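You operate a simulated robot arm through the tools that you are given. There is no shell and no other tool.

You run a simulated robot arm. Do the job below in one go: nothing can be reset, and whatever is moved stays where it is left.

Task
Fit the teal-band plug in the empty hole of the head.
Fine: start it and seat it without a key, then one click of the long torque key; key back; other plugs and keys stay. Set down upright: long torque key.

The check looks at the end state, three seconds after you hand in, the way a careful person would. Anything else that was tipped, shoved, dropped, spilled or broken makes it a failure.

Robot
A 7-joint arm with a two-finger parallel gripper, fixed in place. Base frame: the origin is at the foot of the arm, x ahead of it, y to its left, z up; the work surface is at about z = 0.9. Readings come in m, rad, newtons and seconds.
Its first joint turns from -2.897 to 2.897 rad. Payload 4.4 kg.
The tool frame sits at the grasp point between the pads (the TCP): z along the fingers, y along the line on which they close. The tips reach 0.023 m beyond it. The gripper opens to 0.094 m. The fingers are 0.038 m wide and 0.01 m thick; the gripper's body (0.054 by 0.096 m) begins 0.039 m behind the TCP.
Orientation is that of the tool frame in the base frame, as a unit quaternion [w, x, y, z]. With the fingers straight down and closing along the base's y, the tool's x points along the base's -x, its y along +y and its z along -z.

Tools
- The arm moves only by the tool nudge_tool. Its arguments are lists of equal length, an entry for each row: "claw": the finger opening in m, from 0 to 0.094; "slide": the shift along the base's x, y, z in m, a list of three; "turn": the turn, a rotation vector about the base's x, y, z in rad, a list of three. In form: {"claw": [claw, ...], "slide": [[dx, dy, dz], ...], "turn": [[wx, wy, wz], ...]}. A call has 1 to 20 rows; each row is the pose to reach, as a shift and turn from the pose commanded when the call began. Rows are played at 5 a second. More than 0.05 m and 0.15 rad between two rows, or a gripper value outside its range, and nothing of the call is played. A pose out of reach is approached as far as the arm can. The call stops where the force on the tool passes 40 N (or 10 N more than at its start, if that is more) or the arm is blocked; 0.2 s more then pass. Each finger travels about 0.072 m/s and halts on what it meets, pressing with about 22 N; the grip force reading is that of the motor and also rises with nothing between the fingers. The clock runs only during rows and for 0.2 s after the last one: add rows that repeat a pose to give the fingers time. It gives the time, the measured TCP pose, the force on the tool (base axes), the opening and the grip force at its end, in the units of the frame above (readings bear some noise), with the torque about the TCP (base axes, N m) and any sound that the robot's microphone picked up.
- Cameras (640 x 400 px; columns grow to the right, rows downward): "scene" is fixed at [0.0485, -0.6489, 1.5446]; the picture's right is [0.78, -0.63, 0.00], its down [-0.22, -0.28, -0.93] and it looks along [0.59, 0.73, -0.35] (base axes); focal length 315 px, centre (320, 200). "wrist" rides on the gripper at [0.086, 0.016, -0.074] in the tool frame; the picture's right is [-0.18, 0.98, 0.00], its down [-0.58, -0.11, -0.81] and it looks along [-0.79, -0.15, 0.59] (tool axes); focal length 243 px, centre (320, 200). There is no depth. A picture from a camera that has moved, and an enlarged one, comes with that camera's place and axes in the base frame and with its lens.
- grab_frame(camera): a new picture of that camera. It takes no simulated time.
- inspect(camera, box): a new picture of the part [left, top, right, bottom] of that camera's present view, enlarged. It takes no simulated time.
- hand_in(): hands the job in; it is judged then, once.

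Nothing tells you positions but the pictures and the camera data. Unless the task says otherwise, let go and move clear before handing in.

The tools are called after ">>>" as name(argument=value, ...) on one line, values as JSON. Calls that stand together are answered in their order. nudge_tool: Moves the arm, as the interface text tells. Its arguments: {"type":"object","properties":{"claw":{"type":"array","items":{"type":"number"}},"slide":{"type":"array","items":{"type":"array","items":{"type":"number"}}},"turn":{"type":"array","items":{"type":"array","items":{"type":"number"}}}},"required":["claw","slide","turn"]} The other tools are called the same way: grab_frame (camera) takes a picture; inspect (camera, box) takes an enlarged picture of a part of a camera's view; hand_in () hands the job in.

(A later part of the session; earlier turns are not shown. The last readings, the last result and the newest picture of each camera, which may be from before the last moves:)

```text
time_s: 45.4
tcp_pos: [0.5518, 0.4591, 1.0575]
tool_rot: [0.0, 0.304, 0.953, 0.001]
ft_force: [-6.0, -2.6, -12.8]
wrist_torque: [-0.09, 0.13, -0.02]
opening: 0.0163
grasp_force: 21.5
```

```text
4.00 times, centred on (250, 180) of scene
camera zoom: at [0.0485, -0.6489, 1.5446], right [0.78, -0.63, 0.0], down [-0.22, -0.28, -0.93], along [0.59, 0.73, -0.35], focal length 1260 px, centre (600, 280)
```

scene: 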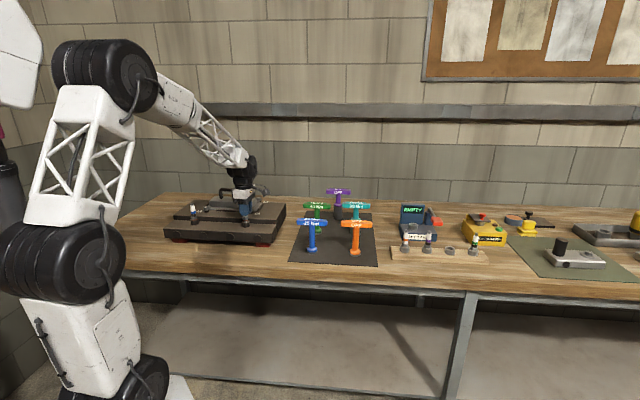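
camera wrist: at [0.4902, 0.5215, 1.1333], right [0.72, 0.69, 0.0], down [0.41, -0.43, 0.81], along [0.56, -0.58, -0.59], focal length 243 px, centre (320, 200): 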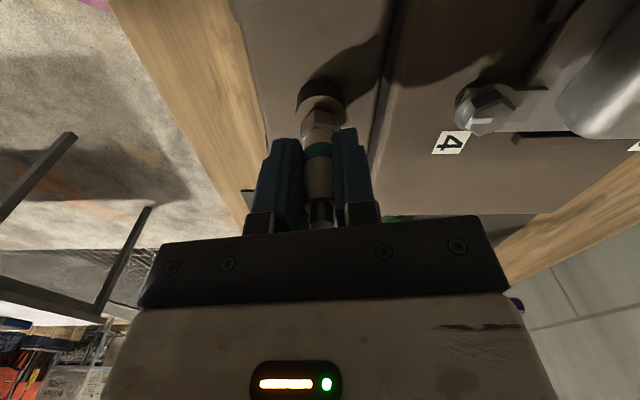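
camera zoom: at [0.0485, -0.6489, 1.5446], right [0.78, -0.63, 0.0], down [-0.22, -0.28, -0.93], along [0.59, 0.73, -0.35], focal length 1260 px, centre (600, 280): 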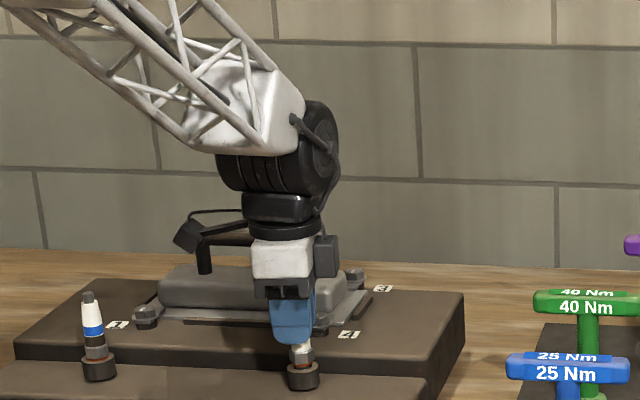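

The thread is drawing down steadily. Next I'll open the fingers just enough to stay clear of bolt 4, check the plug stays, and centre the tool over the thread axis for a regrasp.

>>> nudge_tool(claw=[0.036, 0.036, 0.036, 0.036, 0.036], slide=[[0, 0, -0.0003], [0, 0, -0.0003], [0.002, -0.0014, -0.0003], [0.0037, -0.0026, -0.0003], [0.0037, -0.0026, -0.0003]], turn=[[0, 0, 0], [0, 0, 0], [0, 0, 0], [0, 0, 0], [0, 0, 0]])

>>> inspect(camera="scene", box=[241, 211, 253, 220])

>>> inspect(camera="wrist", box=[260, 80, 380, 240])

```text
time_s: 46.6
tcp_pos: [0.5542, 0.4571, 1.0566]
tool_rot: [0.0, 0.304, 0.953, 0.002]
ft_force: [0.2, -0.9, 0.0]
wrist_torque: [0.02, 0.0, 0.0]
opening: 0.0362
grasp_force: 0.1
```

```text
16.00 times, centred on (247, 216) of scene
camera zoom: at [0.0485, -0.6489, 1.5446], right [0.78, -0.63, 0.0], down [-0.22, -0.28, -0.93], along [0.59, 0.73, -0.35], focal length 5041 px, centre (1488, -48)
```

zoom: 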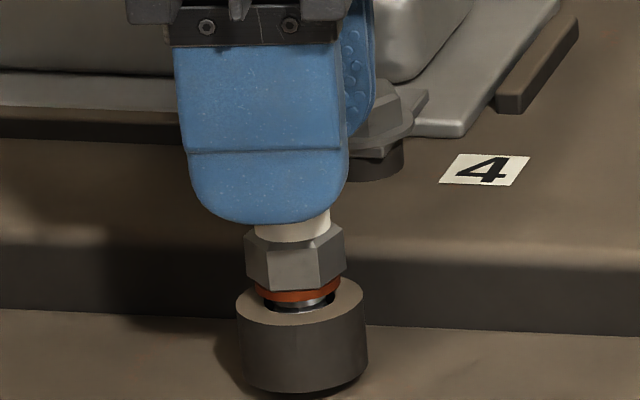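

```text
2.50 times, centred on (320, 160) of wrist
camera zoom: at [0.4937, 0.5188, 1.1336], right [0.72, 0.7, 0.0], down [0.41, -0.43, 0.81], along [0.56, -0.58, -0.59], focal length 606 px, centre (320, 300)
```

zoom: 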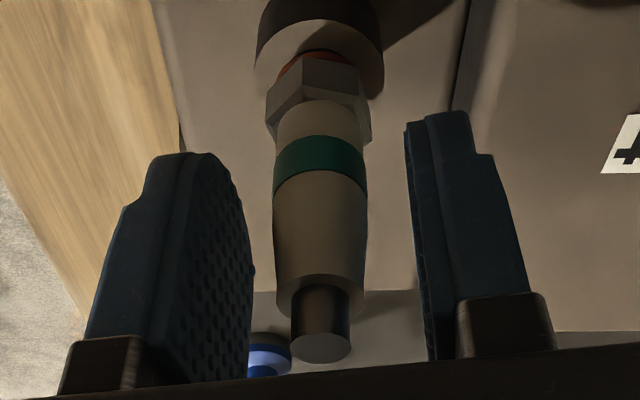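

The plug stays upright on its own thread, with the open fingers centred on it. I'll wind the wrist back counter-clockwise for the next stroke.

>>> nudge_tool(claw=[0.036, 0.036, 0.036, 0.036, 0.036, 0.036, 0.036, 0.036, 0.036, 0.036, 0.036, 0.036, 0.036, 0.036, 0.036, 0.036, 0.036, 0.036, 0.036, 0.036], slide=[[0, 0, 0.001], [0, 0, 0.001], [0, 0, 0.001], [0, 0, 0.001], [0, 0, 0.001], [0, 0, 0.001], [0, 0, 0.001], [0, 0, 0.001], [0, 0, 0.001], [0, 0, 0.001], [0, 0, 0.001], [0, 0, 0.001], [0, 0, 0.001], [0, 0, 0.001], [0, 0, 0.001], [0, 0, 0.001], [0, 0, 0.001], [0, 0, 0.001], [0, 0, 0.001], [0, 0, 0.001]], turn=[[0, 0, 0.145], [0, 0, 0.29], [0, 0, 0.435], [0, 0, 0.58], [0, 0, 0.725], [0, 0, 0.87], [0, 0, 1.015], [0, 0, 1.16], [0, 0, 1.305], [0, 0, 1.45], [0, 0, 1.595], [0, 0, 1.74], [0, 0, 1.885], [0, 0, 2.03], [0, 0, 2.175], [0, 0, 2.32], [0, 0, 2.465], [0, 0, 2.61], [0, 0, 2.755], [0, 0, 2.9]])

>>> nudge_tool(claw=[0.036, 0.036, 0.036, 0.036, 0.036, 0.036], slide=[[0, 0, 0], [0, 0, 0], [0, 0, 0], [0, 0, 0], [0, 0, 0], [0, 0, 0]], turn=[[0, 0, 0.14], [0, 0, 0.28], [0, 0, 0.42], [0, 0, 0.56], [0, 0, 0.7], [0, 0, 0.7]])

>>> inspect(camera="wrist", box=[260, 80, 380, 240])

>>> inspect(camera="scene", box=[190, 130, 310, 230])

```text
time_s: 50.8
tcp_pos: [0.5557, 0.4559, 1.0591]
tool_rot: [0.002, 0.91, -0.415, -0.002]
ft_force: [-0.4, -0.1, -0.1]
wrist_torque: [0.0, -0.02, 0.01]
opening: 0.0362
grasp_force: 0.0
```

```text
time_s: 52.2
tcp_pos: [0.5558, 0.4557, 1.0572]
tool_rot: [0.003, 0.997, -0.079, 0.0]
ft_force: [0.2, -0.2, -0.6]
wrist_torque: [-0.03, 0.01, -0.01]
opening: 0.0361
grasp_force: 0.0
```

```text
2.50 times, centred on (320, 160) of wrist
camera zoom: at [0.6382, 0.4265, 1.1338], right [-0.34, -0.94, 0.0], down [-0.56, 0.2, 0.81], along [-0.76, 0.27, -0.59], focal length 606 px, centre (320, 300)
```

zoom: 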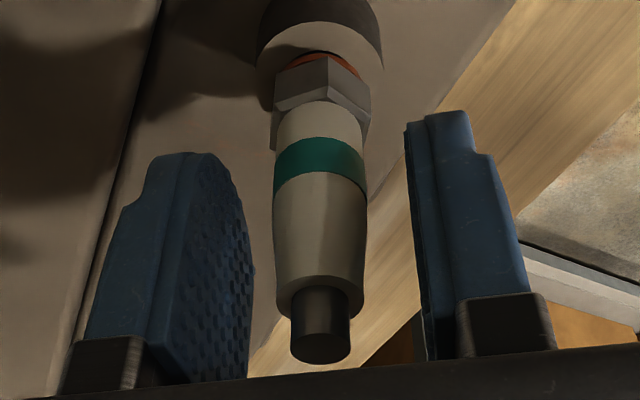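

```text
4.00 times, centred on (250, 180) of scene
camera zoom: at [0.0485, -0.6489, 1.5446], right [0.78, -0.63, 0.0], down [-0.22, -0.28, -0.93], along [0.59, 0.73, -0.35], focal length 1260 px, centre (600, 280)
```

zoom: 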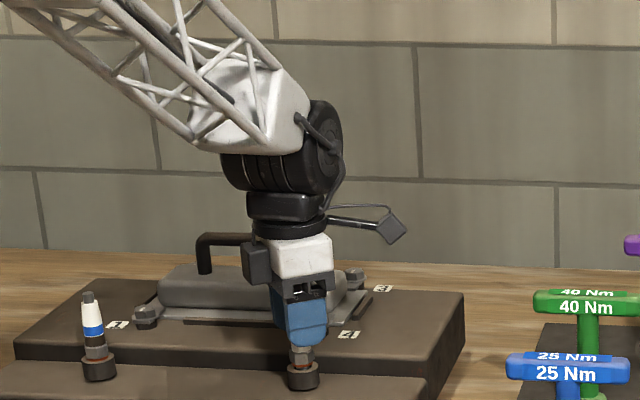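

From opposite sides the plug appears in exactly the same place between the pads, so the tool is now truly centred on the axis. I'll close and turn clockwise while following down.

>>> nudge_tool(claw=[0, 0, 0, 0, 0, 0, 0, 0, 0, 0, 0], slide=[[0, 0, 0], [0, 0, 0], [0, 0, 0], [0, 0, -0.0001], [0, 0, -0.0002], [0, 0, -0.0003], [0, 0, -0.0004], [0, 0, -0.0005], [0, 0, -0.0006], [0, 0, -0.0007], [0, 0, -0.0007]], turn=[[0, 0, 0], [0, 0, 0], [0, 0, 0], [0, 0, -0.14], [0, 0, -0.28], [0, 0, -0.42], [0, 0, -0.56], [0, 0, -0.7], [0, 0, -0.84], [0, 0, -0.98], [0, 0, -0.98]])

>>> inspect(camera="wrist", box=[260, 80, 380, 240])

>>> inspect(camera="scene", box=[241, 211, 253, 220])

```text
time_s: 54.6
tcp_pos: [0.5561, 0.4554, 1.0578]
tool_rot: [0.002, 0.841, -0.541, -0.001]
ft_force: [6.3, -1.2, -11.2]
wrist_torque: [-0.15, -0.21, 0.03]
opening: 0.0167
grasp_force: 21.8
```

```text
2.50 times, centred on (320, 160) of wrist
camera zoom: at [0.5768, 0.3704, 1.1332], right [-0.97, -0.24, 0.0], down [-0.14, 0.58, 0.81], along [-0.2, 0.78, -0.59], focal length 606 px, centre (320, 300)
```

zoom: 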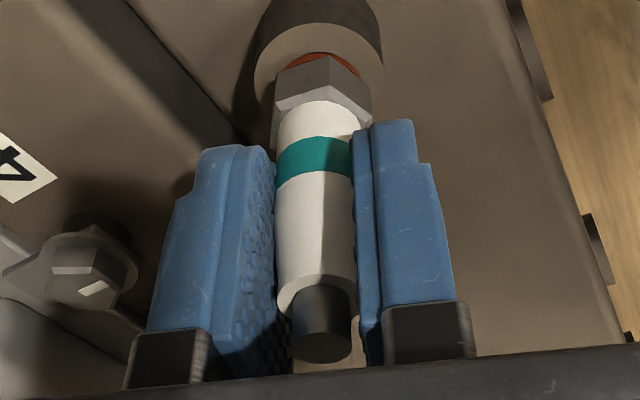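

```text
16.00 times, centred on (247, 216) of scene
camera zoom: at [0.0485, -0.6489, 1.5446], right [0.78, -0.63, 0.0], down [-0.22, -0.28, -0.93], along [0.59, 0.73, -0.35], focal length 5041 px, centre (1488, -48)
```

zoom: 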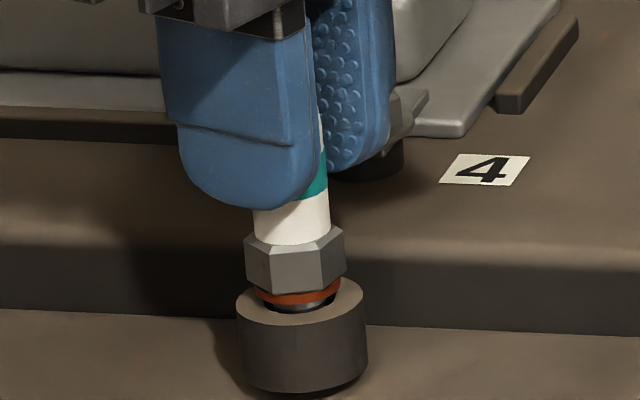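

The side load is small. The downward pull shows the thread descends faster than I follow, so I'll continue with more descent.

>>> nudge_tool(claw=[0, 0, 0, 0, 0, 0, 0, 0], slide=[[0, 0, -0.0002], [0, 0, -0.0004], [0, 0, -0.00055], [0, 0, -0.0007], [0, 0, -0.00085], [0, 0, -0.001], [0, 0, -0.0011], [0, 0, -0.0011]], turn=[[0, 0, -0.14], [0, 0, -0.28], [0, 0, -0.42], [0, 0, -0.56], [0, 0, -0.7], [0, 0, -0.84], [0, 0, -0.98], [0, 0, -0.98]])

>>> inspect(camera="scene", box=[241, 211, 253, 220])

```text
time_s: 56.4
tcp_pos: [0.5548, 0.4553, 1.0548]
tool_rot: [-0.001, -0.489, 0.872, 0.001]
ft_force: [-7.8, -3.0, -11.1]
wrist_torque: [-0.07, 0.16, -0.01]
opening: 0.0167
grasp_force: 22.5
```

```text
16.00 times, centred on (247, 216) of scene
camera zoom: at [0.0485, -0.6489, 1.5446], right [0.78, -0.63, 0.0], down [-0.22, -0.28, -0.93], along [0.59, 0.73, -0.35], focal length 5041 px, centre (1488, -48)
```

zoom: 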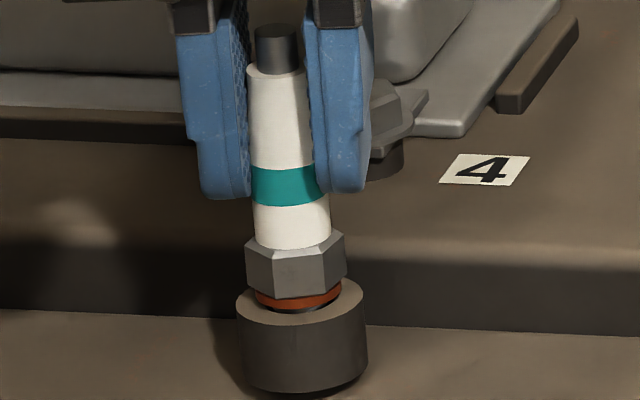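

The pitch is about 1.1 mm/rad and the gasket has about 2 mm to go. I'll continue.

>>> nudge_tool(claw=[0, 0, 0, 0, 0, 0, 0, 0], slide=[[0, 0, -0.0002], [0, 0, -0.0004], [0, 0, -0.00055], [0, 0, -0.0007], [0, 0, -0.00085], [0, 0, -0.001], [0, 0, -0.00115], [0, 0, -0.00115]], turn=[[0, 0, -0.14], [0, 0, -0.28], [0, 0, -0.42], [0, 0, -0.56], [0, 0, -0.7], [0, 0, -0.84], [0, 0, -0.98], [0, 0, -0.98]])

>>> inspect(camera="scene", box=[241, 211, 253, 220])

>>> inspect(camera="wrist", box=[260, 80, 380, 240])

```text
time_s: 58.2
tcp_pos: [0.5556, 0.4558, 1.0561]
tool_rot: [0.0, -0.02, 1.0, 0.002]
ft_force: [-1.7, -1.0, -9.8]
wrist_torque: [-0.04, 0.02, 0.03]
opening: 0.0164
grasp_force: 22.3
```

```text
16.00 times, centred on (247, 216) of scene
camera zoom: at [0.0485, -0.6489, 1.5446], right [0.78, -0.63, 0.0], down [-0.22, -0.28, -0.93], along [0.59, 0.73, -0.35], focal length 5041 px, centre (1488, -48)
```

zoom: 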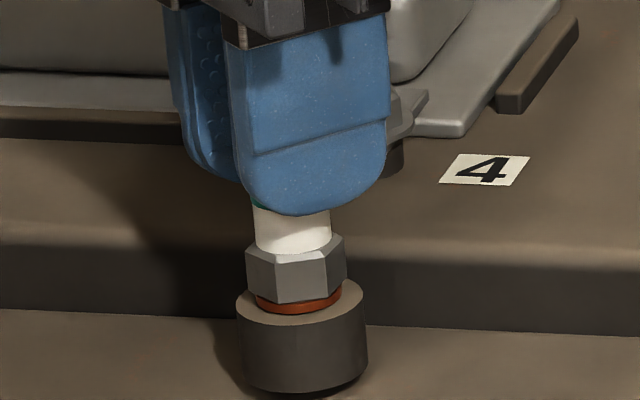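

```text
2.50 times, centred on (320, 160) of wrist
camera zoom: at [0.4678, 0.4681, 1.1312], right [0.14, 0.99, 0.0], down [0.59, -0.09, 0.81], along [0.8, -0.11, -0.59], focal length 606 px, centre (320, 300)
```

zoom: 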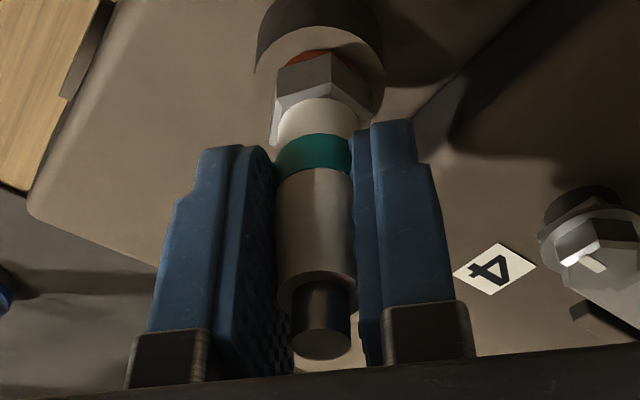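

It's almost seated and the torque is still low. I'll turn a bit further within the camera-safe range.

>>> nudge_tool(claw=[0, 0, 0, 0, 0, 0, 0], slide=[[0, 0, -0.0002], [0, 0, -0.0004], [0, 0, -0.00055], [0, 0, -0.0007], [0, 0, -0.0008], [0, 0, -0.0009], [0, 0, -0.0009]], turn=[[0, 0, -0.13], [0, 0, -0.26], [0, 0, -0.39], [0, 0, -0.52], [0, 0, -0.65], [0, 0, -0.78], [0, 0, -0.78]])

>>> inspect(camera="scene", box=[241, 211, 253, 220])

>>> inspect(camera="wrist", box=[260, 80, 380, 240])

```text
time_s: 59.8
tcp_pos: [0.5557, 0.4558, 1.0556]
tool_rot: [0.001, 0.361, 0.932, 0.003]
ft_force: [-2.2, 0.0, 9.7]
wrist_torque: [-0.05, 0.05, 0.03]
opening: 0.0167
grasp_force: 22.3
```

```text
16.00 times, centred on (247, 216) of scene
camera zoom: at [0.0485, -0.6489, 1.5446], right [0.78, -0.63, 0.0], down [-0.22, -0.28, -0.93], along [0.59, 0.73, -0.35], focal length 5041 px, centre (1488, -48)
```

zoom: 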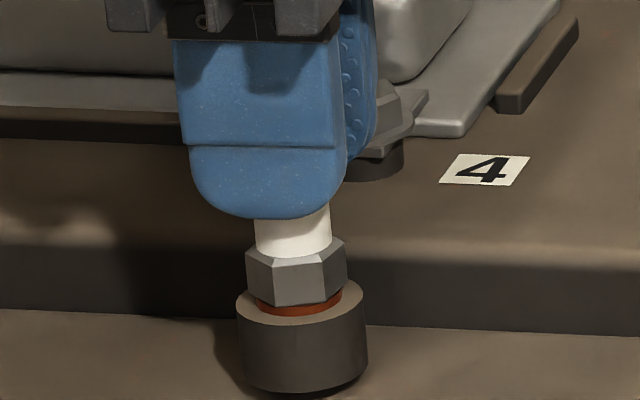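

```text
2.50 times, centred on (320, 160) of wrist
camera zoom: at [0.5016, 0.5258, 1.1307], right [0.8, 0.6, 0.0], down [0.35, -0.47, 0.81], along [0.49, -0.64, -0.59], focal length 606 px, centre (320, 300)
```

zoom: 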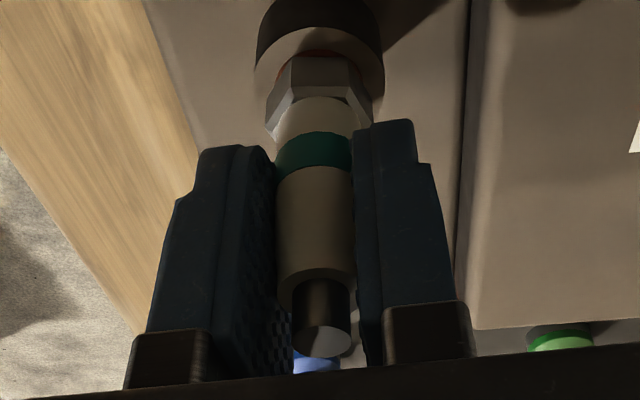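

The vertical force flipped to +10 N and the hex slipped relative to the pads, so the plug seems hand-seated at the blue plug's height. I'll regrasp and try a further turn to confirm that it no longer moves.

>>> nudge_tool(claw=[0.036, 0.036, 0.036, 0.036, 0.036, 0.036, 0.036, 0.036, 0.036, 0.036, 0.036, 0.036, 0.036, 0.036, 0.036, 0.036], slide=[[0, 0, 0.0003], [0, 0, 0.0003], [0, 0, 0.0003], [0, 0, 0.0003], [0, 0, 0.0003], [0, 0, 0.0003], [0, 0, 0.0003], [0, 0, 0.0003], [0, 0, 0.0003], [0, 0, 0.0003], [0, 0, 0.0003], [0, 0, 0.0003], [0, 0, 0.0003], [0, 0, 0.0003], [0, 0, 0.0003], [0, 0, 0.0003]], turn=[[0, 0, 0], [0, 0, 0], [0, 0, 0.14], [0, 0, 0.28], [0, 0, 0.42], [0, 0, 0.56], [0, 0, 0.7], [0, 0, 0.84], [0, 0, 0.98], [0, 0, 1.12], [0, 0, 1.26], [0, 0, 1.4], [0, 0, 1.54], [0, 0, 1.68], [0, 0, 1.8], [0, 0, 1.8]])

>>> inspect(camera="scene", box=[241, 211, 253, 220])

>>> inspect(camera="wrist", box=[260, 80, 380, 240])

```text
time_s: 63.2
tcp_pos: [0.5549, 0.4557, 1.0537]
tool_rot: [-0.001, -0.507, 0.862, 0.002]
ft_force: [0.7, -0.6, 0.4]
wrist_torque: [0.01, -0.02, -0.02]
opening: 0.0362
grasp_force: 0.1
```

```text
16.00 times, centred on (247, 216) of scene
camera zoom: at [0.0485, -0.6489, 1.5446], right [0.78, -0.63, 0.0], down [-0.22, -0.28, -0.93], along [0.59, 0.73, -0.35], focal length 5041 px, centre (1488, -48)
```

zoom: 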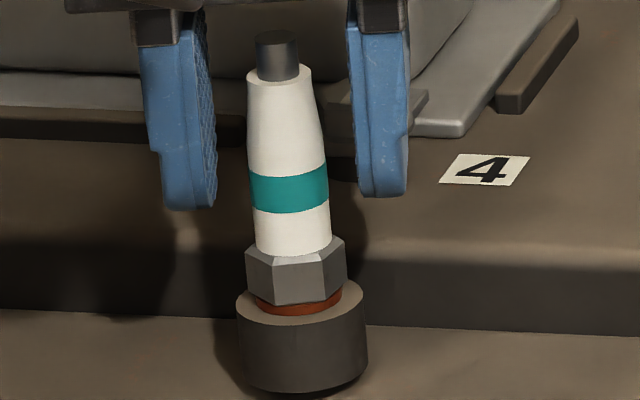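

```text
2.50 times, centred on (320, 160) of wrist
camera zoom: at [0.4987, 0.3872, 1.1303], right [-0.77, 0.64, 0.0], down [0.38, 0.45, 0.81], along [0.51, 0.62, -0.59], focal length 606 px, centre (320, 300)
```

zoom: 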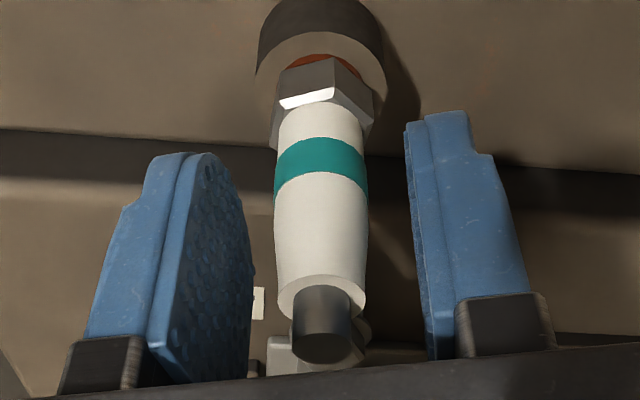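

>>> nudge_tool(claw=[0, 0, 0, 0, 0, 0, 0, 0, 0, 0], slide=[[0, 0, 0], [0, 0, 0], [0, 0, 0], [0, 0, -0.0001], [0, 0, -0.0002], [0, 0, -0.0003], [0, 0, -0.0003], [0, 0, -0.0003], [0, 0, -0.0003], [0, 0, -0.0003]], turn=[[0, 0, 0], [0, 0, 0], [0, 0, 0], [0, 0, -0.12], [0, 0, -0.24], [0, 0, -0.36], [0, 0, -0.48], [0, 0, -0.6], [0, 0, -0.72], [0, 0, -0.84]])

>>> inspect(camera="scene", box=[241, 211, 253, 220])

>>> inspect(camera="wrist", box=[260, 80, 380, 240])

```text
time_s: 65.4
tcp_pos: [0.5544, 0.4558, 1.0548]
tool_rot: [0.0, -0.111, 0.994, 0.002]
ft_force: [0.5, 0.4, 2.7]
wrist_torque: [-0.03, -0.01, 0.03]
opening: 0.0167
grasp_force: 22.3
```

```text
16.00 times, centred on (247, 216) of scene
camera zoom: at [0.0485, -0.6489, 1.5446], right [0.78, -0.63, 0.0], down [-0.22, -0.28, -0.93], along [0.59, 0.73, -0.35], focal length 5041 px, centre (1488, -48)
```

zoom: 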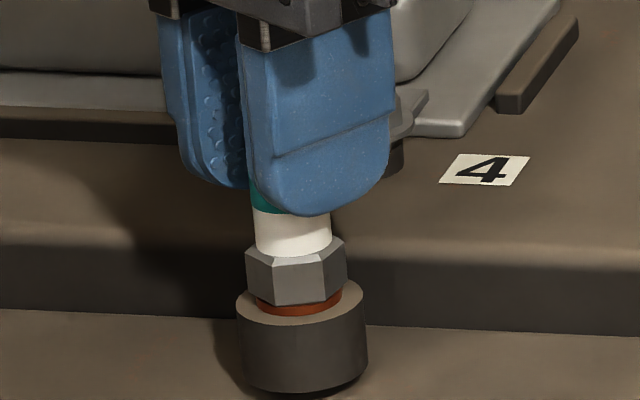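

```text
2.50 times, centred on (320, 160) of wrist
camera zoom: at [0.4668, 0.4523, 1.1304], right [-0.04, 1.0, 0.0], down [0.59, 0.02, 0.81], along [0.81, 0.03, -0.59], focal length 606 px, centre (320, 300)
```

zoom: 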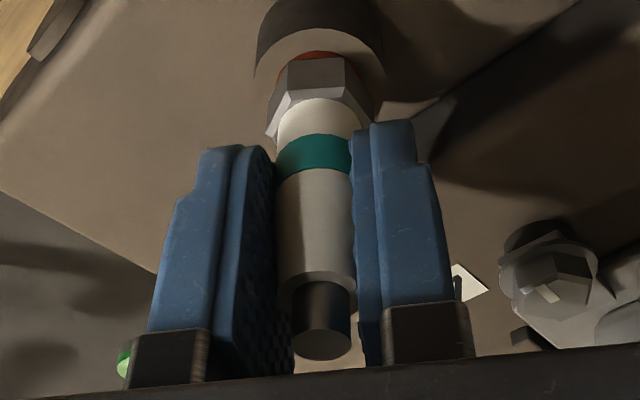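

The hex didn't move in the scene while the gripper slipped around it, so the plug is hand-tight and seated. I'll release, lift clear, and go look at the teal 30 Nm key.

>>> nudge_tool(claw=[0.036, 0.036, 0.036, 0.036, 0.036, 0.036, 0.036, 0.036, 0.036], slide=[[0, 0, 0], [0, 0, 0], [0, 0, 0.02], [0, 0, 0.045], [0, 0, 0.07], [0, 0, 0.1], [0, 0, 0.13], [0, 0, 0.16], [0, 0, 0.19]], turn=[[0, 0, 0], [0, 0, 0], [0, 0, 0], [0, 0, 0], [0, 0, 0], [0, 0, 0], [0, 0, 0], [0, 0, 0], [0, 0, 0]])

>>> inspect(camera="scene", box=[220, 185, 280, 230])

>>> grab_frame(camera="wrist")

```text
time_s: 67.4
tcp_pos: [0.5556, 0.4559, 1.2429]
tool_rot: [-0.001, -0.111, 0.994, 0.002]
ft_force: [-0.1, -0.1, -0.5]
wrist_torque: [-0.01, 0.01, -0.02]
opening: 0.0362
grasp_force: 0.0
```

```text
8.89 times, centred on (250, 208) of scene
camera zoom: at [0.0485, -0.6489, 1.5446], right [0.78, -0.63, 0.0], down [-0.22, -0.28, -0.93], along [0.59, 0.73, -0.35], focal length 2801 px, centre (942, 133)
```

zoom: 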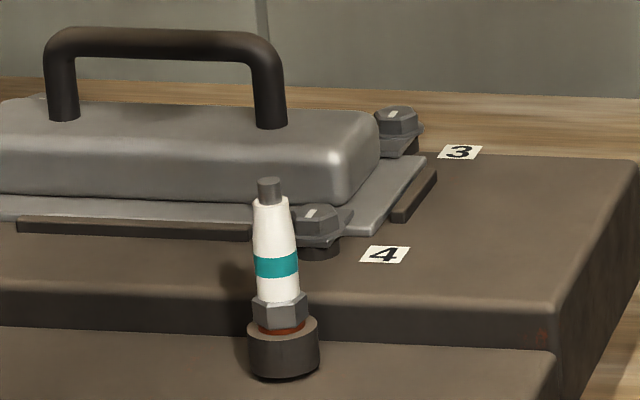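

```text
taken
camera wrist: at [0.4659, 0.4515, 1.3198], right [-0.04, 1.0, 0.0], down [0.59, 0.02, 0.81], along [0.8, 0.03, -0.59], focal length 243 px, centre (320, 200)
```

wrist: 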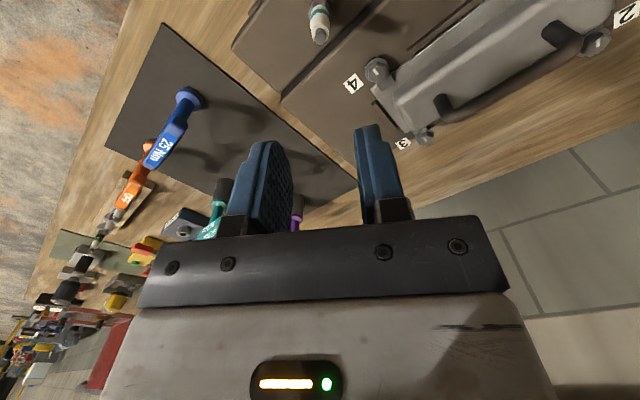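

The plug stands upright, seated like its neighbour. I'll move to a viewpoint in front of the teal key.

>>> nudge_tool(claw=[0.06, 0.06, 0.06, 0.06, 0.06, 0.06, 0.06, 0.06, 0.06], slide=[[0.033, -0.028, 0.005], [0.066, -0.056, 0.01], [0.099, -0.084, 0.015], [0.132, -0.112, 0.02], [0.165, -0.14, 0.02], [0.198, -0.168, 0.02], [0.225, -0.19, 0.02], [0.245, -0.206, 0.02], [0.245, -0.206, 0.02]], turn=[[0, 0, -0.03], [0, 0, -0.06], [0, 0, -0.09], [0, 0, -0.12], [0, 0, -0.15], [0, 0, -0.18], [0, 0, -0.2], [0, 0, -0.22], [0, 0, -0.22]])

>>> grab_frame(camera="wrist")

>>> inspect(camera="scene", box=[330, 190, 380, 260])

```text
time_s: 69.4
tcp_pos: [0.8014, 0.2486, 1.2631]
tool_rot: [0.0, 0.0, 1.0, 0.002]
ft_force: [0.1, -0.2, -0.5]
wrist_torque: [0.0, -0.04, 0.01]
opening: 0.0601
grasp_force: 0.1
```

```text
taken
camera wrist: at [0.7154, 0.2637, 1.3404], right [0.18, 0.98, 0.0], down [0.58, -0.11, 0.81], along [0.79, -0.14, -0.59], focal length 243 px, centre (320, 200)
```

wrist: 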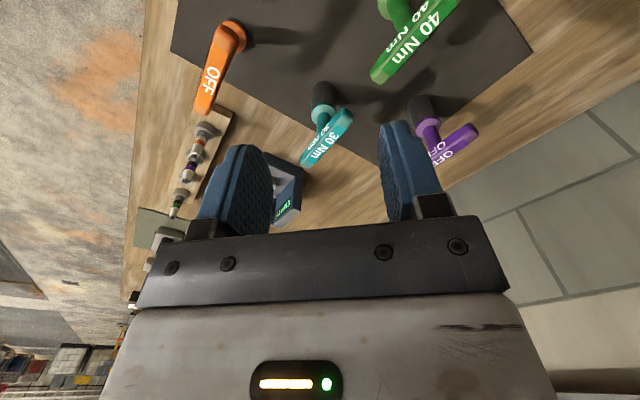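

```text
5.71 times, centred on (355, 225) of scene
camera zoom: at [0.0485, -0.6489, 1.5446], right [0.78, -0.63, 0.0], down [-0.22, -0.28, -0.93], along [0.59, 0.73, -0.35], focal length 1800 px, centre (120, 57)
```

zoom: 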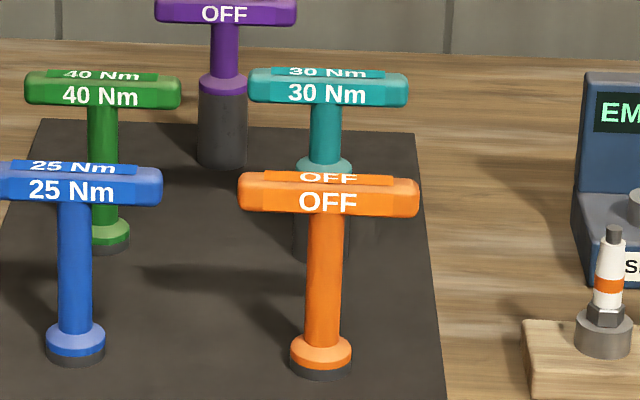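

>>> inspect(camera="wrist", box=[280, 70, 380, 180])

```text
3.64 times, centred on (330, 125) of wrist
camera zoom: at [0.7154, 0.2637, 1.3404], right [0.18, 0.98, 0.0], down [0.58, -0.11, 0.81], along [0.79, -0.14, -0.59], focal length 882 px, centre (284, 473)
```

zoom: 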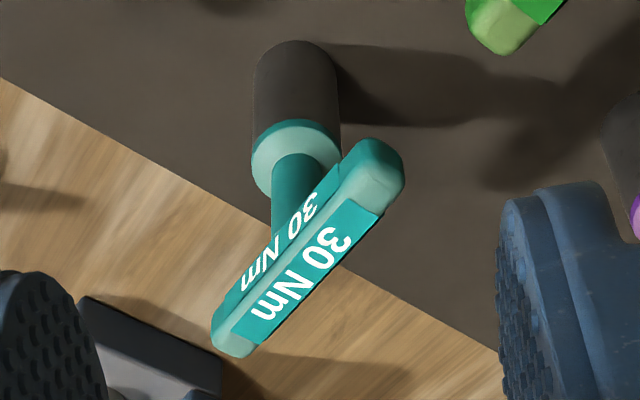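

The teal key's handle centre triangulates to about (0.963, 0.228, 1.041), with the bar roughly along the bench. I'll move above it, turning so the pads close across the bar, and check the alignment from the opposite side.

>>> nudge_tool(claw=[0.06, 0.06, 0.06, 0.06, 0.06, 0.06, 0.06, 0.06, 0.06, 0.06, 0.06, 0.06, 0.06, 0.06, 0.06, 0.06, 0.06, 0.06, 0.06], slide=[[0.01, -0.001, 0], [0.02, -0.002, 0], [0.03, -0.004, 0], [0.04, -0.005, 0], [0.05, -0.006, -0.005], [0.06, -0.008, -0.01], [0.07, -0.009, -0.015], [0.08, -0.01, -0.02], [0.09, -0.012, -0.025], [0.1, -0.013, -0.03], [0.11, -0.014, -0.035], [0.12, -0.015, -0.04], [0.13, -0.016, -0.05], [0.14, -0.018, -0.06], [0.15, -0.019, -0.07], [0.155, -0.02, -0.08], [0.162, -0.0206, -0.09], [0.162, -0.0206, -0.093], [0.162, -0.0206, -0.093]], turn=[[0, 0, 0.14], [0, 0, 0.28], [0, 0, 0.42], [0, 0, 0.56], [0, 0, 0.7], [0, 0, 0.84], [0, 0, 0.98], [0, 0, 1.12], [0, 0, 1.26], [0, 0, 1.4], [0, 0, 1.54], [0, 0, 1.68], [0, 0, 1.82], [0, 0, 1.96], [0, 0, 2.1], [0, 0, 2.24], [0, 0, 2.37], [0, 0, 2.37], [0, 0, 2.37]])

>>> grab_frame(camera="wrist")

>>> inspect(camera="scene", box=[290, 140, 430, 260])

```text
time_s: 73.4
tcp_pos: [0.9636, 0.2289, 1.1721]
tool_rot: [0.001, 0.927, -0.375, 0.0]
ft_force: [-0.5, 0.9, -0.7]
wrist_torque: [0.01, 0.01, 0.01]
opening: 0.06
grasp_force: 0.0
```

```text
taken
camera wrist: at [1.0133, 0.1575, 1.2474], right [-0.82, -0.58, 0.0], down [-0.34, 0.48, 0.81], along [-0.47, 0.66, -0.59], focal length 243 px, centre (320, 200)
```

wrist: 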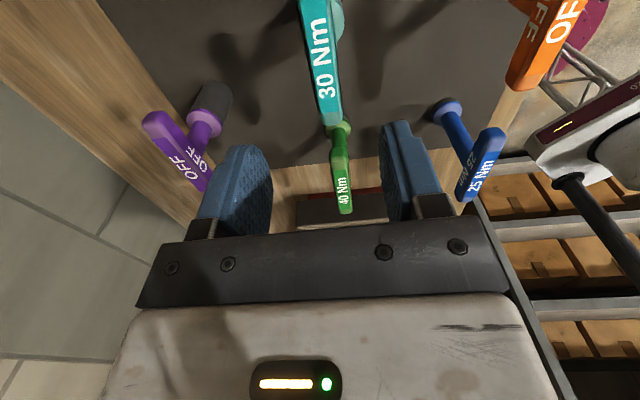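

```text
3.33 times, centred on (360, 200) of scene
camera zoom: at [0.0485, -0.6489, 1.5446], right [0.78, -0.63, 0.0], down [-0.22, -0.28, -0.93], along [0.59, 0.73, -0.35], focal length 1050 px, centre (187, 200)
```

zoom: 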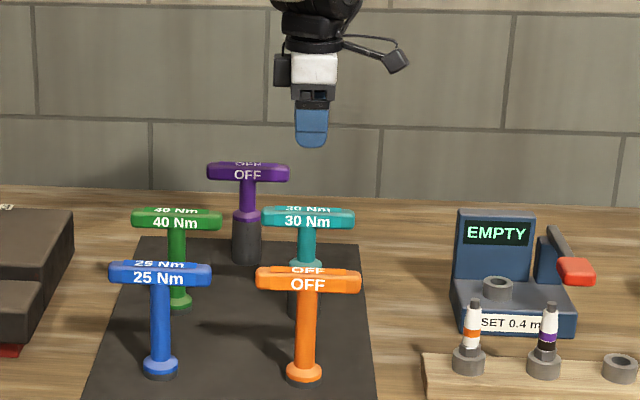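

>>> inspect(camera="wrist", box=[260, 0, 380, 140])

```text
2.86 times, centred on (320, 70) of wrist
camera zoom: at [1.0133, 0.1575, 1.2474], right [-0.82, -0.58, 0.0], down [-0.34, 0.48, 0.81], along [-0.47, 0.66, -0.59], focal length 693 px, centre (320, 571)
```

zoom: 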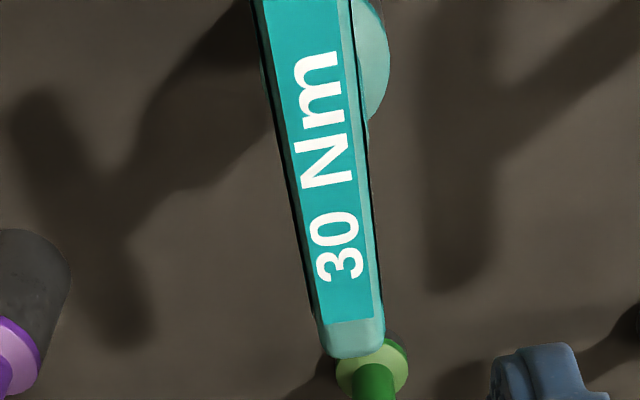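

The pads line up with the bar direction to within about a degree. I'll back off a little to get the whole bar in view and find its centre.

>>> nudge_tool(claw=[0.06, 0.06, 0.06, 0.06], slide=[[0.02, -0.019, 0.01], [0.04, -0.039, 0.025], [0.05, -0.049, 0.04], [0.05, -0.049, 0.04]], turn=[[0, 0, 0], [0, 0, 0], [0, 0, 0], [0, 0, 0]])

>>> inspect(camera="wrist", box=[260, 0, 380, 140])

```text
time_s: 74.4
tcp_pos: [1.0121, 0.1791, 1.2115]
tool_rot: [0.002, 0.927, -0.375, -0.001]
ft_force: [0.1, 0.2, 0.6]
wrist_torque: [0.01, 0.01, 0.02]
opening: 0.0601
grasp_force: 0.1
```

```text
2.86 times, centred on (320, 70) of wrist
camera zoom: at [1.0632, 0.1079, 1.2874], right [-0.82, -0.58, 0.0], down [-0.34, 0.48, 0.81], along [-0.47, 0.66, -0.59], focal length 693 px, centre (320, 571)
```

zoom: 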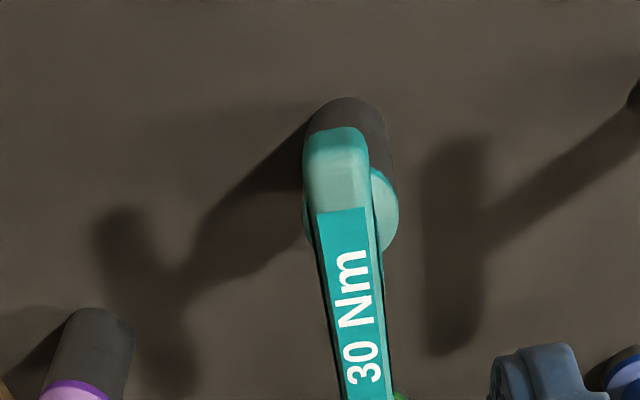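

The key's shaft axis comes out at about (0.961, 0.228). I'll position above it, check the bar is centred between the fingers, then descend.

>>> nudge_tool(claw=[0.06, 0.06, 0.06, 0.06, 0.06, 0.06], slide=[[-0.025, 0.024, -0.02], [-0.0507, 0.0478, -0.04], [-0.0507, 0.0478, -0.07], [-0.0507, 0.0478, -0.095], [-0.0507, 0.0478, -0.115], [-0.0507, 0.0478, -0.115]], turn=[[0, 0, 0], [0, 0, 0], [0, 0, 0], [0, 0, 0], [0, 0, 0], [0, 0, 0]])

>>> grab_frame(camera="wrist")

>>> inspect(camera="scene", box=[320, 170, 390, 240])

```text
time_s: 75.8
tcp_pos: [0.9594, 0.2291, 1.0958]
tool_rot: [0.001, 0.927, -0.375, -0.002]
ft_force: [0.2, 0.5, -0.8]
wrist_torque: [0.0, 0.0, 0.0]
opening: 0.06
grasp_force: 0.2
```

```text
taken
camera wrist: at [1.0115, 0.157, 1.1721], right [-0.82, -0.58, 0.0], down [-0.34, 0.48, 0.81], along [-0.47, 0.66, -0.59], focal length 243 px, centre (320, 200)
```

wrist: 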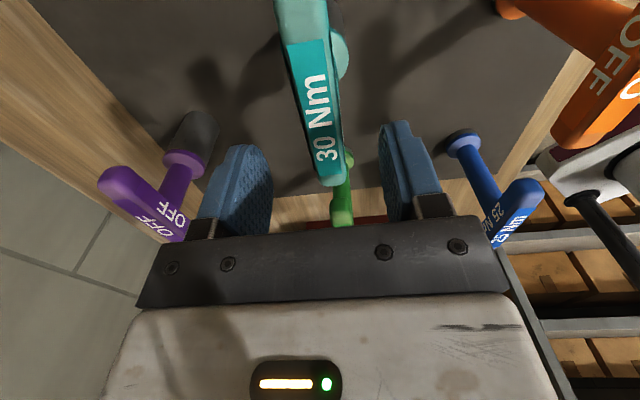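

```text
5.71 times, centred on (355, 205) of scene
camera zoom: at [0.0485, -0.6489, 1.5446], right [0.78, -0.63, 0.0], down [-0.22, -0.28, -0.93], along [0.59, 0.73, -0.35], focal length 1800 px, centre (120, 171)
```

zoom: 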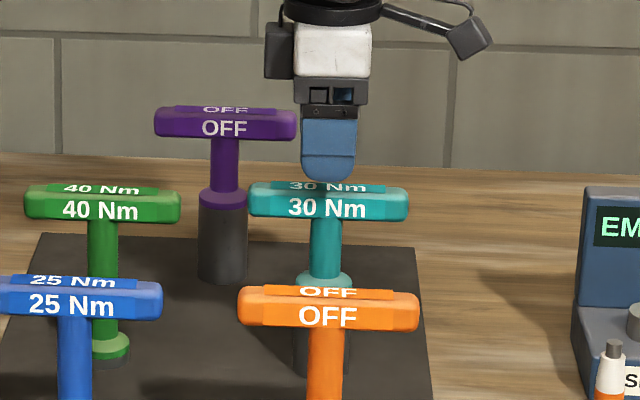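

>>> inspect(camera="wrist", box=[240, 0, 400, 240])

>>> inspect(camera="wrist", box=[280, 60, 360, 130])

```text
1.67 times, centred on (320, 120) of wrist
camera zoom: at [1.0115, 0.157, 1.1721], right [-0.82, -0.58, 0.0], down [-0.34, 0.48, 0.81], along [-0.47, 0.66, -0.59], focal length 404 px, centre (320, 333)
```

zoom: 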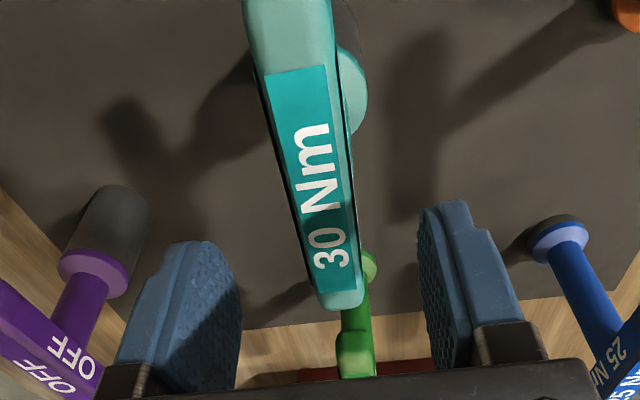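

```text
5.71 times, centred on (320, 95) of wrist
camera zoom: at [1.0115, 0.157, 1.1721], right [-0.82, -0.58, 0.0], down [-0.34, 0.48, 0.81], along [-0.47, 0.66, -0.59], focal length 1386 px, centre (320, 800)
```

zoom: 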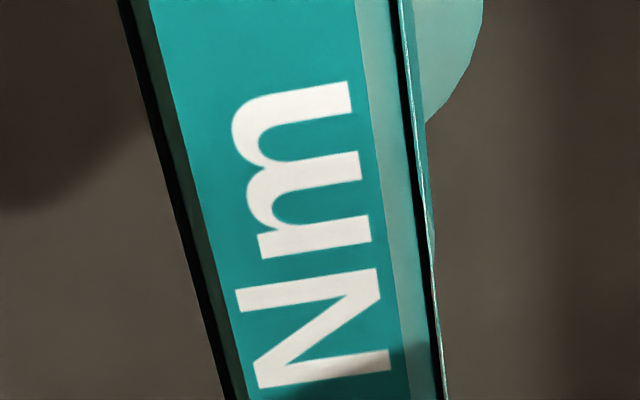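

The bar is centred, with a residual yaw of about 2.5°. I'll trim that and descend over the bar.

>>> nudge_tool(claw=[0.06, 0.06, 0.06, 0.06, 0.06, 0.06], slide=[[0.0003, 0.0003, -0.005], [0.0003, 0.0003, -0.02], [0.0003, 0.0003, -0.035], [0.0003, 0.0003, -0.047], [0.0003, 0.0003, -0.056], [0.0003, 0.0003, -0.056]], turn=[[0, 0, -0.042], [0, 0, -0.042], [0, 0, -0.042], [0, 0, -0.042], [0, 0, -0.042], [0, 0, -0.042]])

>>> grab_frame(camera="wrist")

>>> inspect(camera="scene", box=[325, 175, 385, 245])

```text
time_s: 77.2
tcp_pos: [0.9624, 0.2283, 1.0399]
tool_rot: [0.002, 0.918, -0.395, -0.001]
ft_force: [0.5, -1.1, 1.1]
wrist_torque: [-0.01, 0.0, -0.03]
opening: 0.06
grasp_force: 0.1
```

```text
taken
camera wrist: at [1.0093, 0.1545, 1.1158], right [-0.84, -0.54, 0.0], down [-0.32, 0.5, 0.81], along [-0.44, 0.68, -0.59], focal length 243 px, centre (320, 200)
```

wrist: 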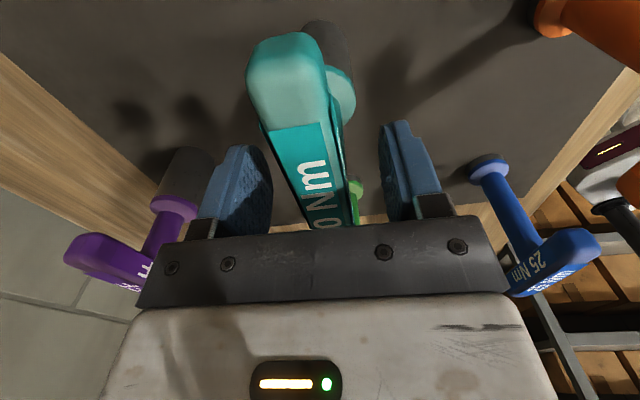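

```text
5.71 times, centred on (355, 210) of scene
camera zoom: at [0.0485, -0.6489, 1.5446], right [0.78, -0.63, 0.0], down [-0.22, -0.28, -0.93], along [0.59, 0.73, -0.35], focal length 1800 px, centre (120, 143)
```

zoom: 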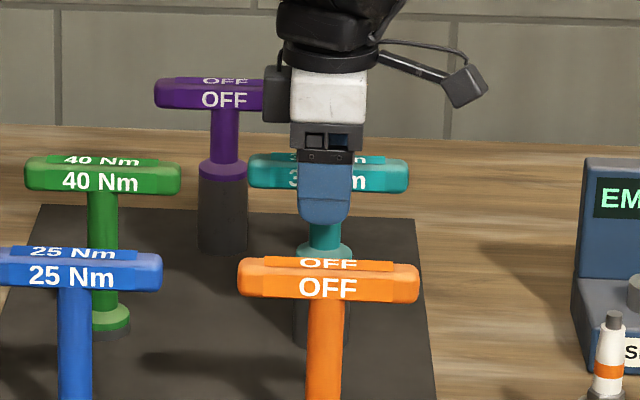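

The fingers straddle the bar at the shaft. I'll make a small centring trim and close.

>>> nudge_tool(claw=[0.06, 0.03, 0.0, 0.0, 0.0, 0.0], slide=[[0.0007, 0.0007, 0], [0.0007, 0.0007, 0], [0.0007, 0.0007, 0], [0.0007, 0.0007, 0], [0.0007, 0.0007, 0], [0.0007, 0.0007, 0]], turn=[[0, 0, 0], [0, 0, 0], [0, 0, 0], [0, 0, 0], [0, 0, 0], [0, 0, 0]])

>>> inspect(camera="wrist", box=[220, 20, 400, 240])

>>> inspect(camera="scene", box=[325, 175, 385, 245])

```text
time_s: 78.6
tcp_pos: [0.9626, 0.2291, 1.0402]
tool_rot: [0.002, 0.919, -0.395, -0.001]
ft_force: [-2.2, -2.5, -0.5]
wrist_torque: [-0.22, 0.1, -0.03]
opening: 0.0235
grasp_force: 21.9
```

```text
1.82 times, centred on (310, 130) of wrist
camera zoom: at [1.0099, 0.1552, 1.116], right [-0.84, -0.54, 0.0], down [-0.32, 0.5, 0.81], along [-0.44, 0.68, -0.59], focal length 441 px, centre (338, 327)
```

zoom: 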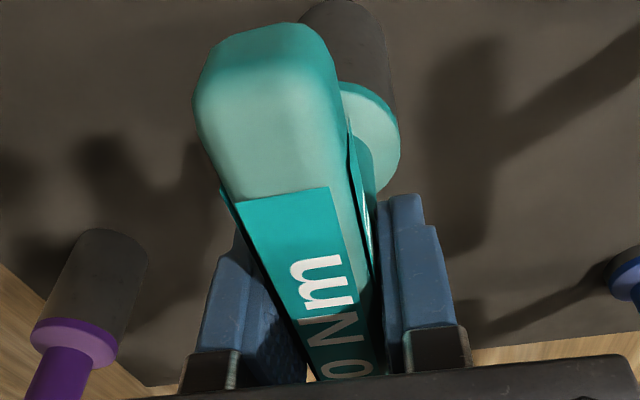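

```text
5.71 times, centred on (355, 210) of scene
camera zoom: at [0.0485, -0.6489, 1.5446], right [0.78, -0.63, 0.0], down [-0.22, -0.28, -0.93], along [0.59, 0.73, -0.35], focal length 1800 px, centre (120, 143)
```

zoom: 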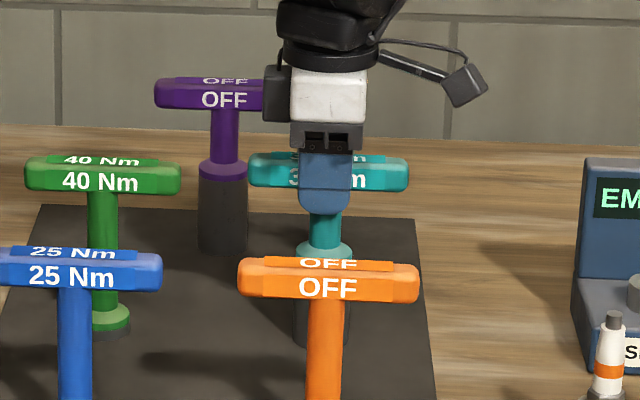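

I have the key firmly, with a 23.5 mm opening. I'll lift it straight up.

>>> nudge_tool(claw=[0, 0, 0, 0, 0, 0, 0, 0, 0], slide=[[0, 0, 0.008], [0, 0, 0.02], [0, 0, 0.045], [0, 0, 0.08], [0, 0, 0.12], [0, 0, 0.16], [0, 0, 0.2], [0, 0, 0.24], [0, 0, 0.24]], turn=[[0, 0, 0], [0, 0, 0], [0, 0, 0], [0, 0, 0], [0, 0, 0], [0, 0, 0], [0, 0, 0], [0, 0, 0], [0, 0, 0]])

>>> grab_frame(camera="wrist")

>>> inspect(camera="scene", box=[300, 120, 420, 260])

```text
time_s: 80.6
tcp_pos: [0.9614, 0.2307, 1.2784]
tool_rot: [0.002, 0.919, -0.395, -0.001]
ft_force: [-0.2, -0.5, -5.8]
wrist_torque: [-0.01, 0.01, -0.02]
opening: 0.0238
grasp_force: 22.5
```

```text
taken
camera wrist: at [1.0108, 0.1573, 1.3546], right [-0.84, -0.54, 0.0], down [-0.32, 0.5, 0.81], along [-0.44, 0.68, -0.59], focal length 243 px, centre (320, 200)
```

wrist: 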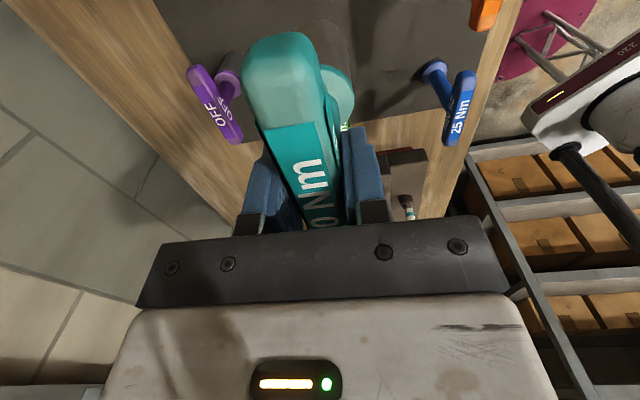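

```text
2.86 times, centred on (360, 190) of scene
camera zoom: at [0.0485, -0.6489, 1.5446], right [0.78, -0.63, 0.0], down [-0.22, -0.28, -0.93], along [0.59, 0.73, -0.35], focal length 900 px, centre (206, 229)
```

zoom: 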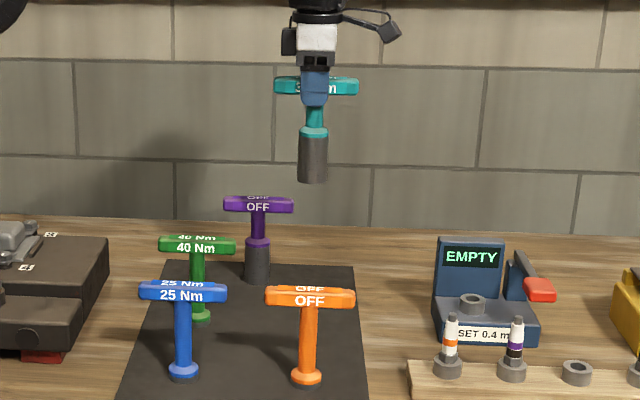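

The key hangs vertical, with its socket end about 0.14 m below the TCP. I'll carry it at height to above the seated plug.

>>> nudge_tool(claw=[0, 0, 0, 0, 0, 0, 0, 0, 0, 0, 0, 0, 0, 0], slide=[[-0.0339, 0.0189, 0], [-0.0679, 0.0378, 0], [-0.1018, 0.0567, 0], [-0.1358, 0.0756, 0], [-0.1697, 0.0945, 0], [-0.2037, 0.1135, 0], [-0.2376, 0.1324, 0], [-0.2715, 0.1513, 0], [-0.3055, 0.1702, 0], [-0.3394, 0.1891, 0], [-0.3734, 0.208, 0], [-0.395, 0.22, 0], [-0.4073, 0.2269, 0], [-0.4073, 0.2269, 0]], turn=[[0, 0, 0], [0, 0, 0], [0, 0, 0], [0, 0, 0], [0, 0, 0], [0, 0, 0], [0, 0, 0], [0, 0, 0], [0, 0, 0], [0, 0, 0], [0, 0, 0], [0, 0, 0], [0, 0, 0], [0, 0, 0]])

>>> grab_frame(camera="wrist")

>>> inspect(camera="scene", box=[210, 130, 290, 230])

```text
time_s: 83.6
tcp_pos: [0.5543, 0.4573, 1.2787]
tool_rot: [0.002, 0.919, -0.395, 0.0]
ft_force: [-0.4, -0.2, -5.7]
wrist_torque: [0.0, 0.05, 0.0]
opening: 0.0236
grasp_force: 22.2
```

```text
taken
camera wrist: at [0.6024, 0.383, 1.3552], right [-0.84, -0.54, 0.0], down [-0.32, 0.5, 0.81], along [-0.44, 0.68, -0.59], focal length 243 px, centre (320, 200)
```

wrist: 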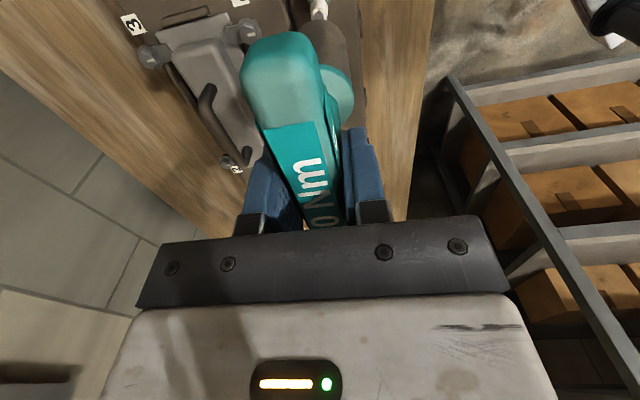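

```text
4.00 times, centred on (250, 180) of scene
camera zoom: at [0.0485, -0.6489, 1.5446], right [0.78, -0.63, 0.0], down [-0.22, -0.28, -0.93], along [0.59, 0.73, -0.35], focal length 1260 px, centre (600, 280)
```

zoom: 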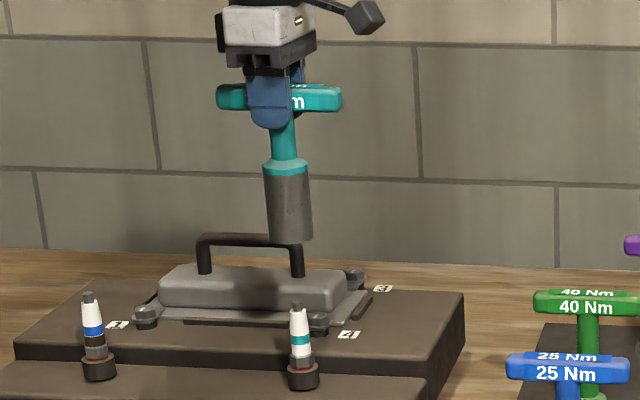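

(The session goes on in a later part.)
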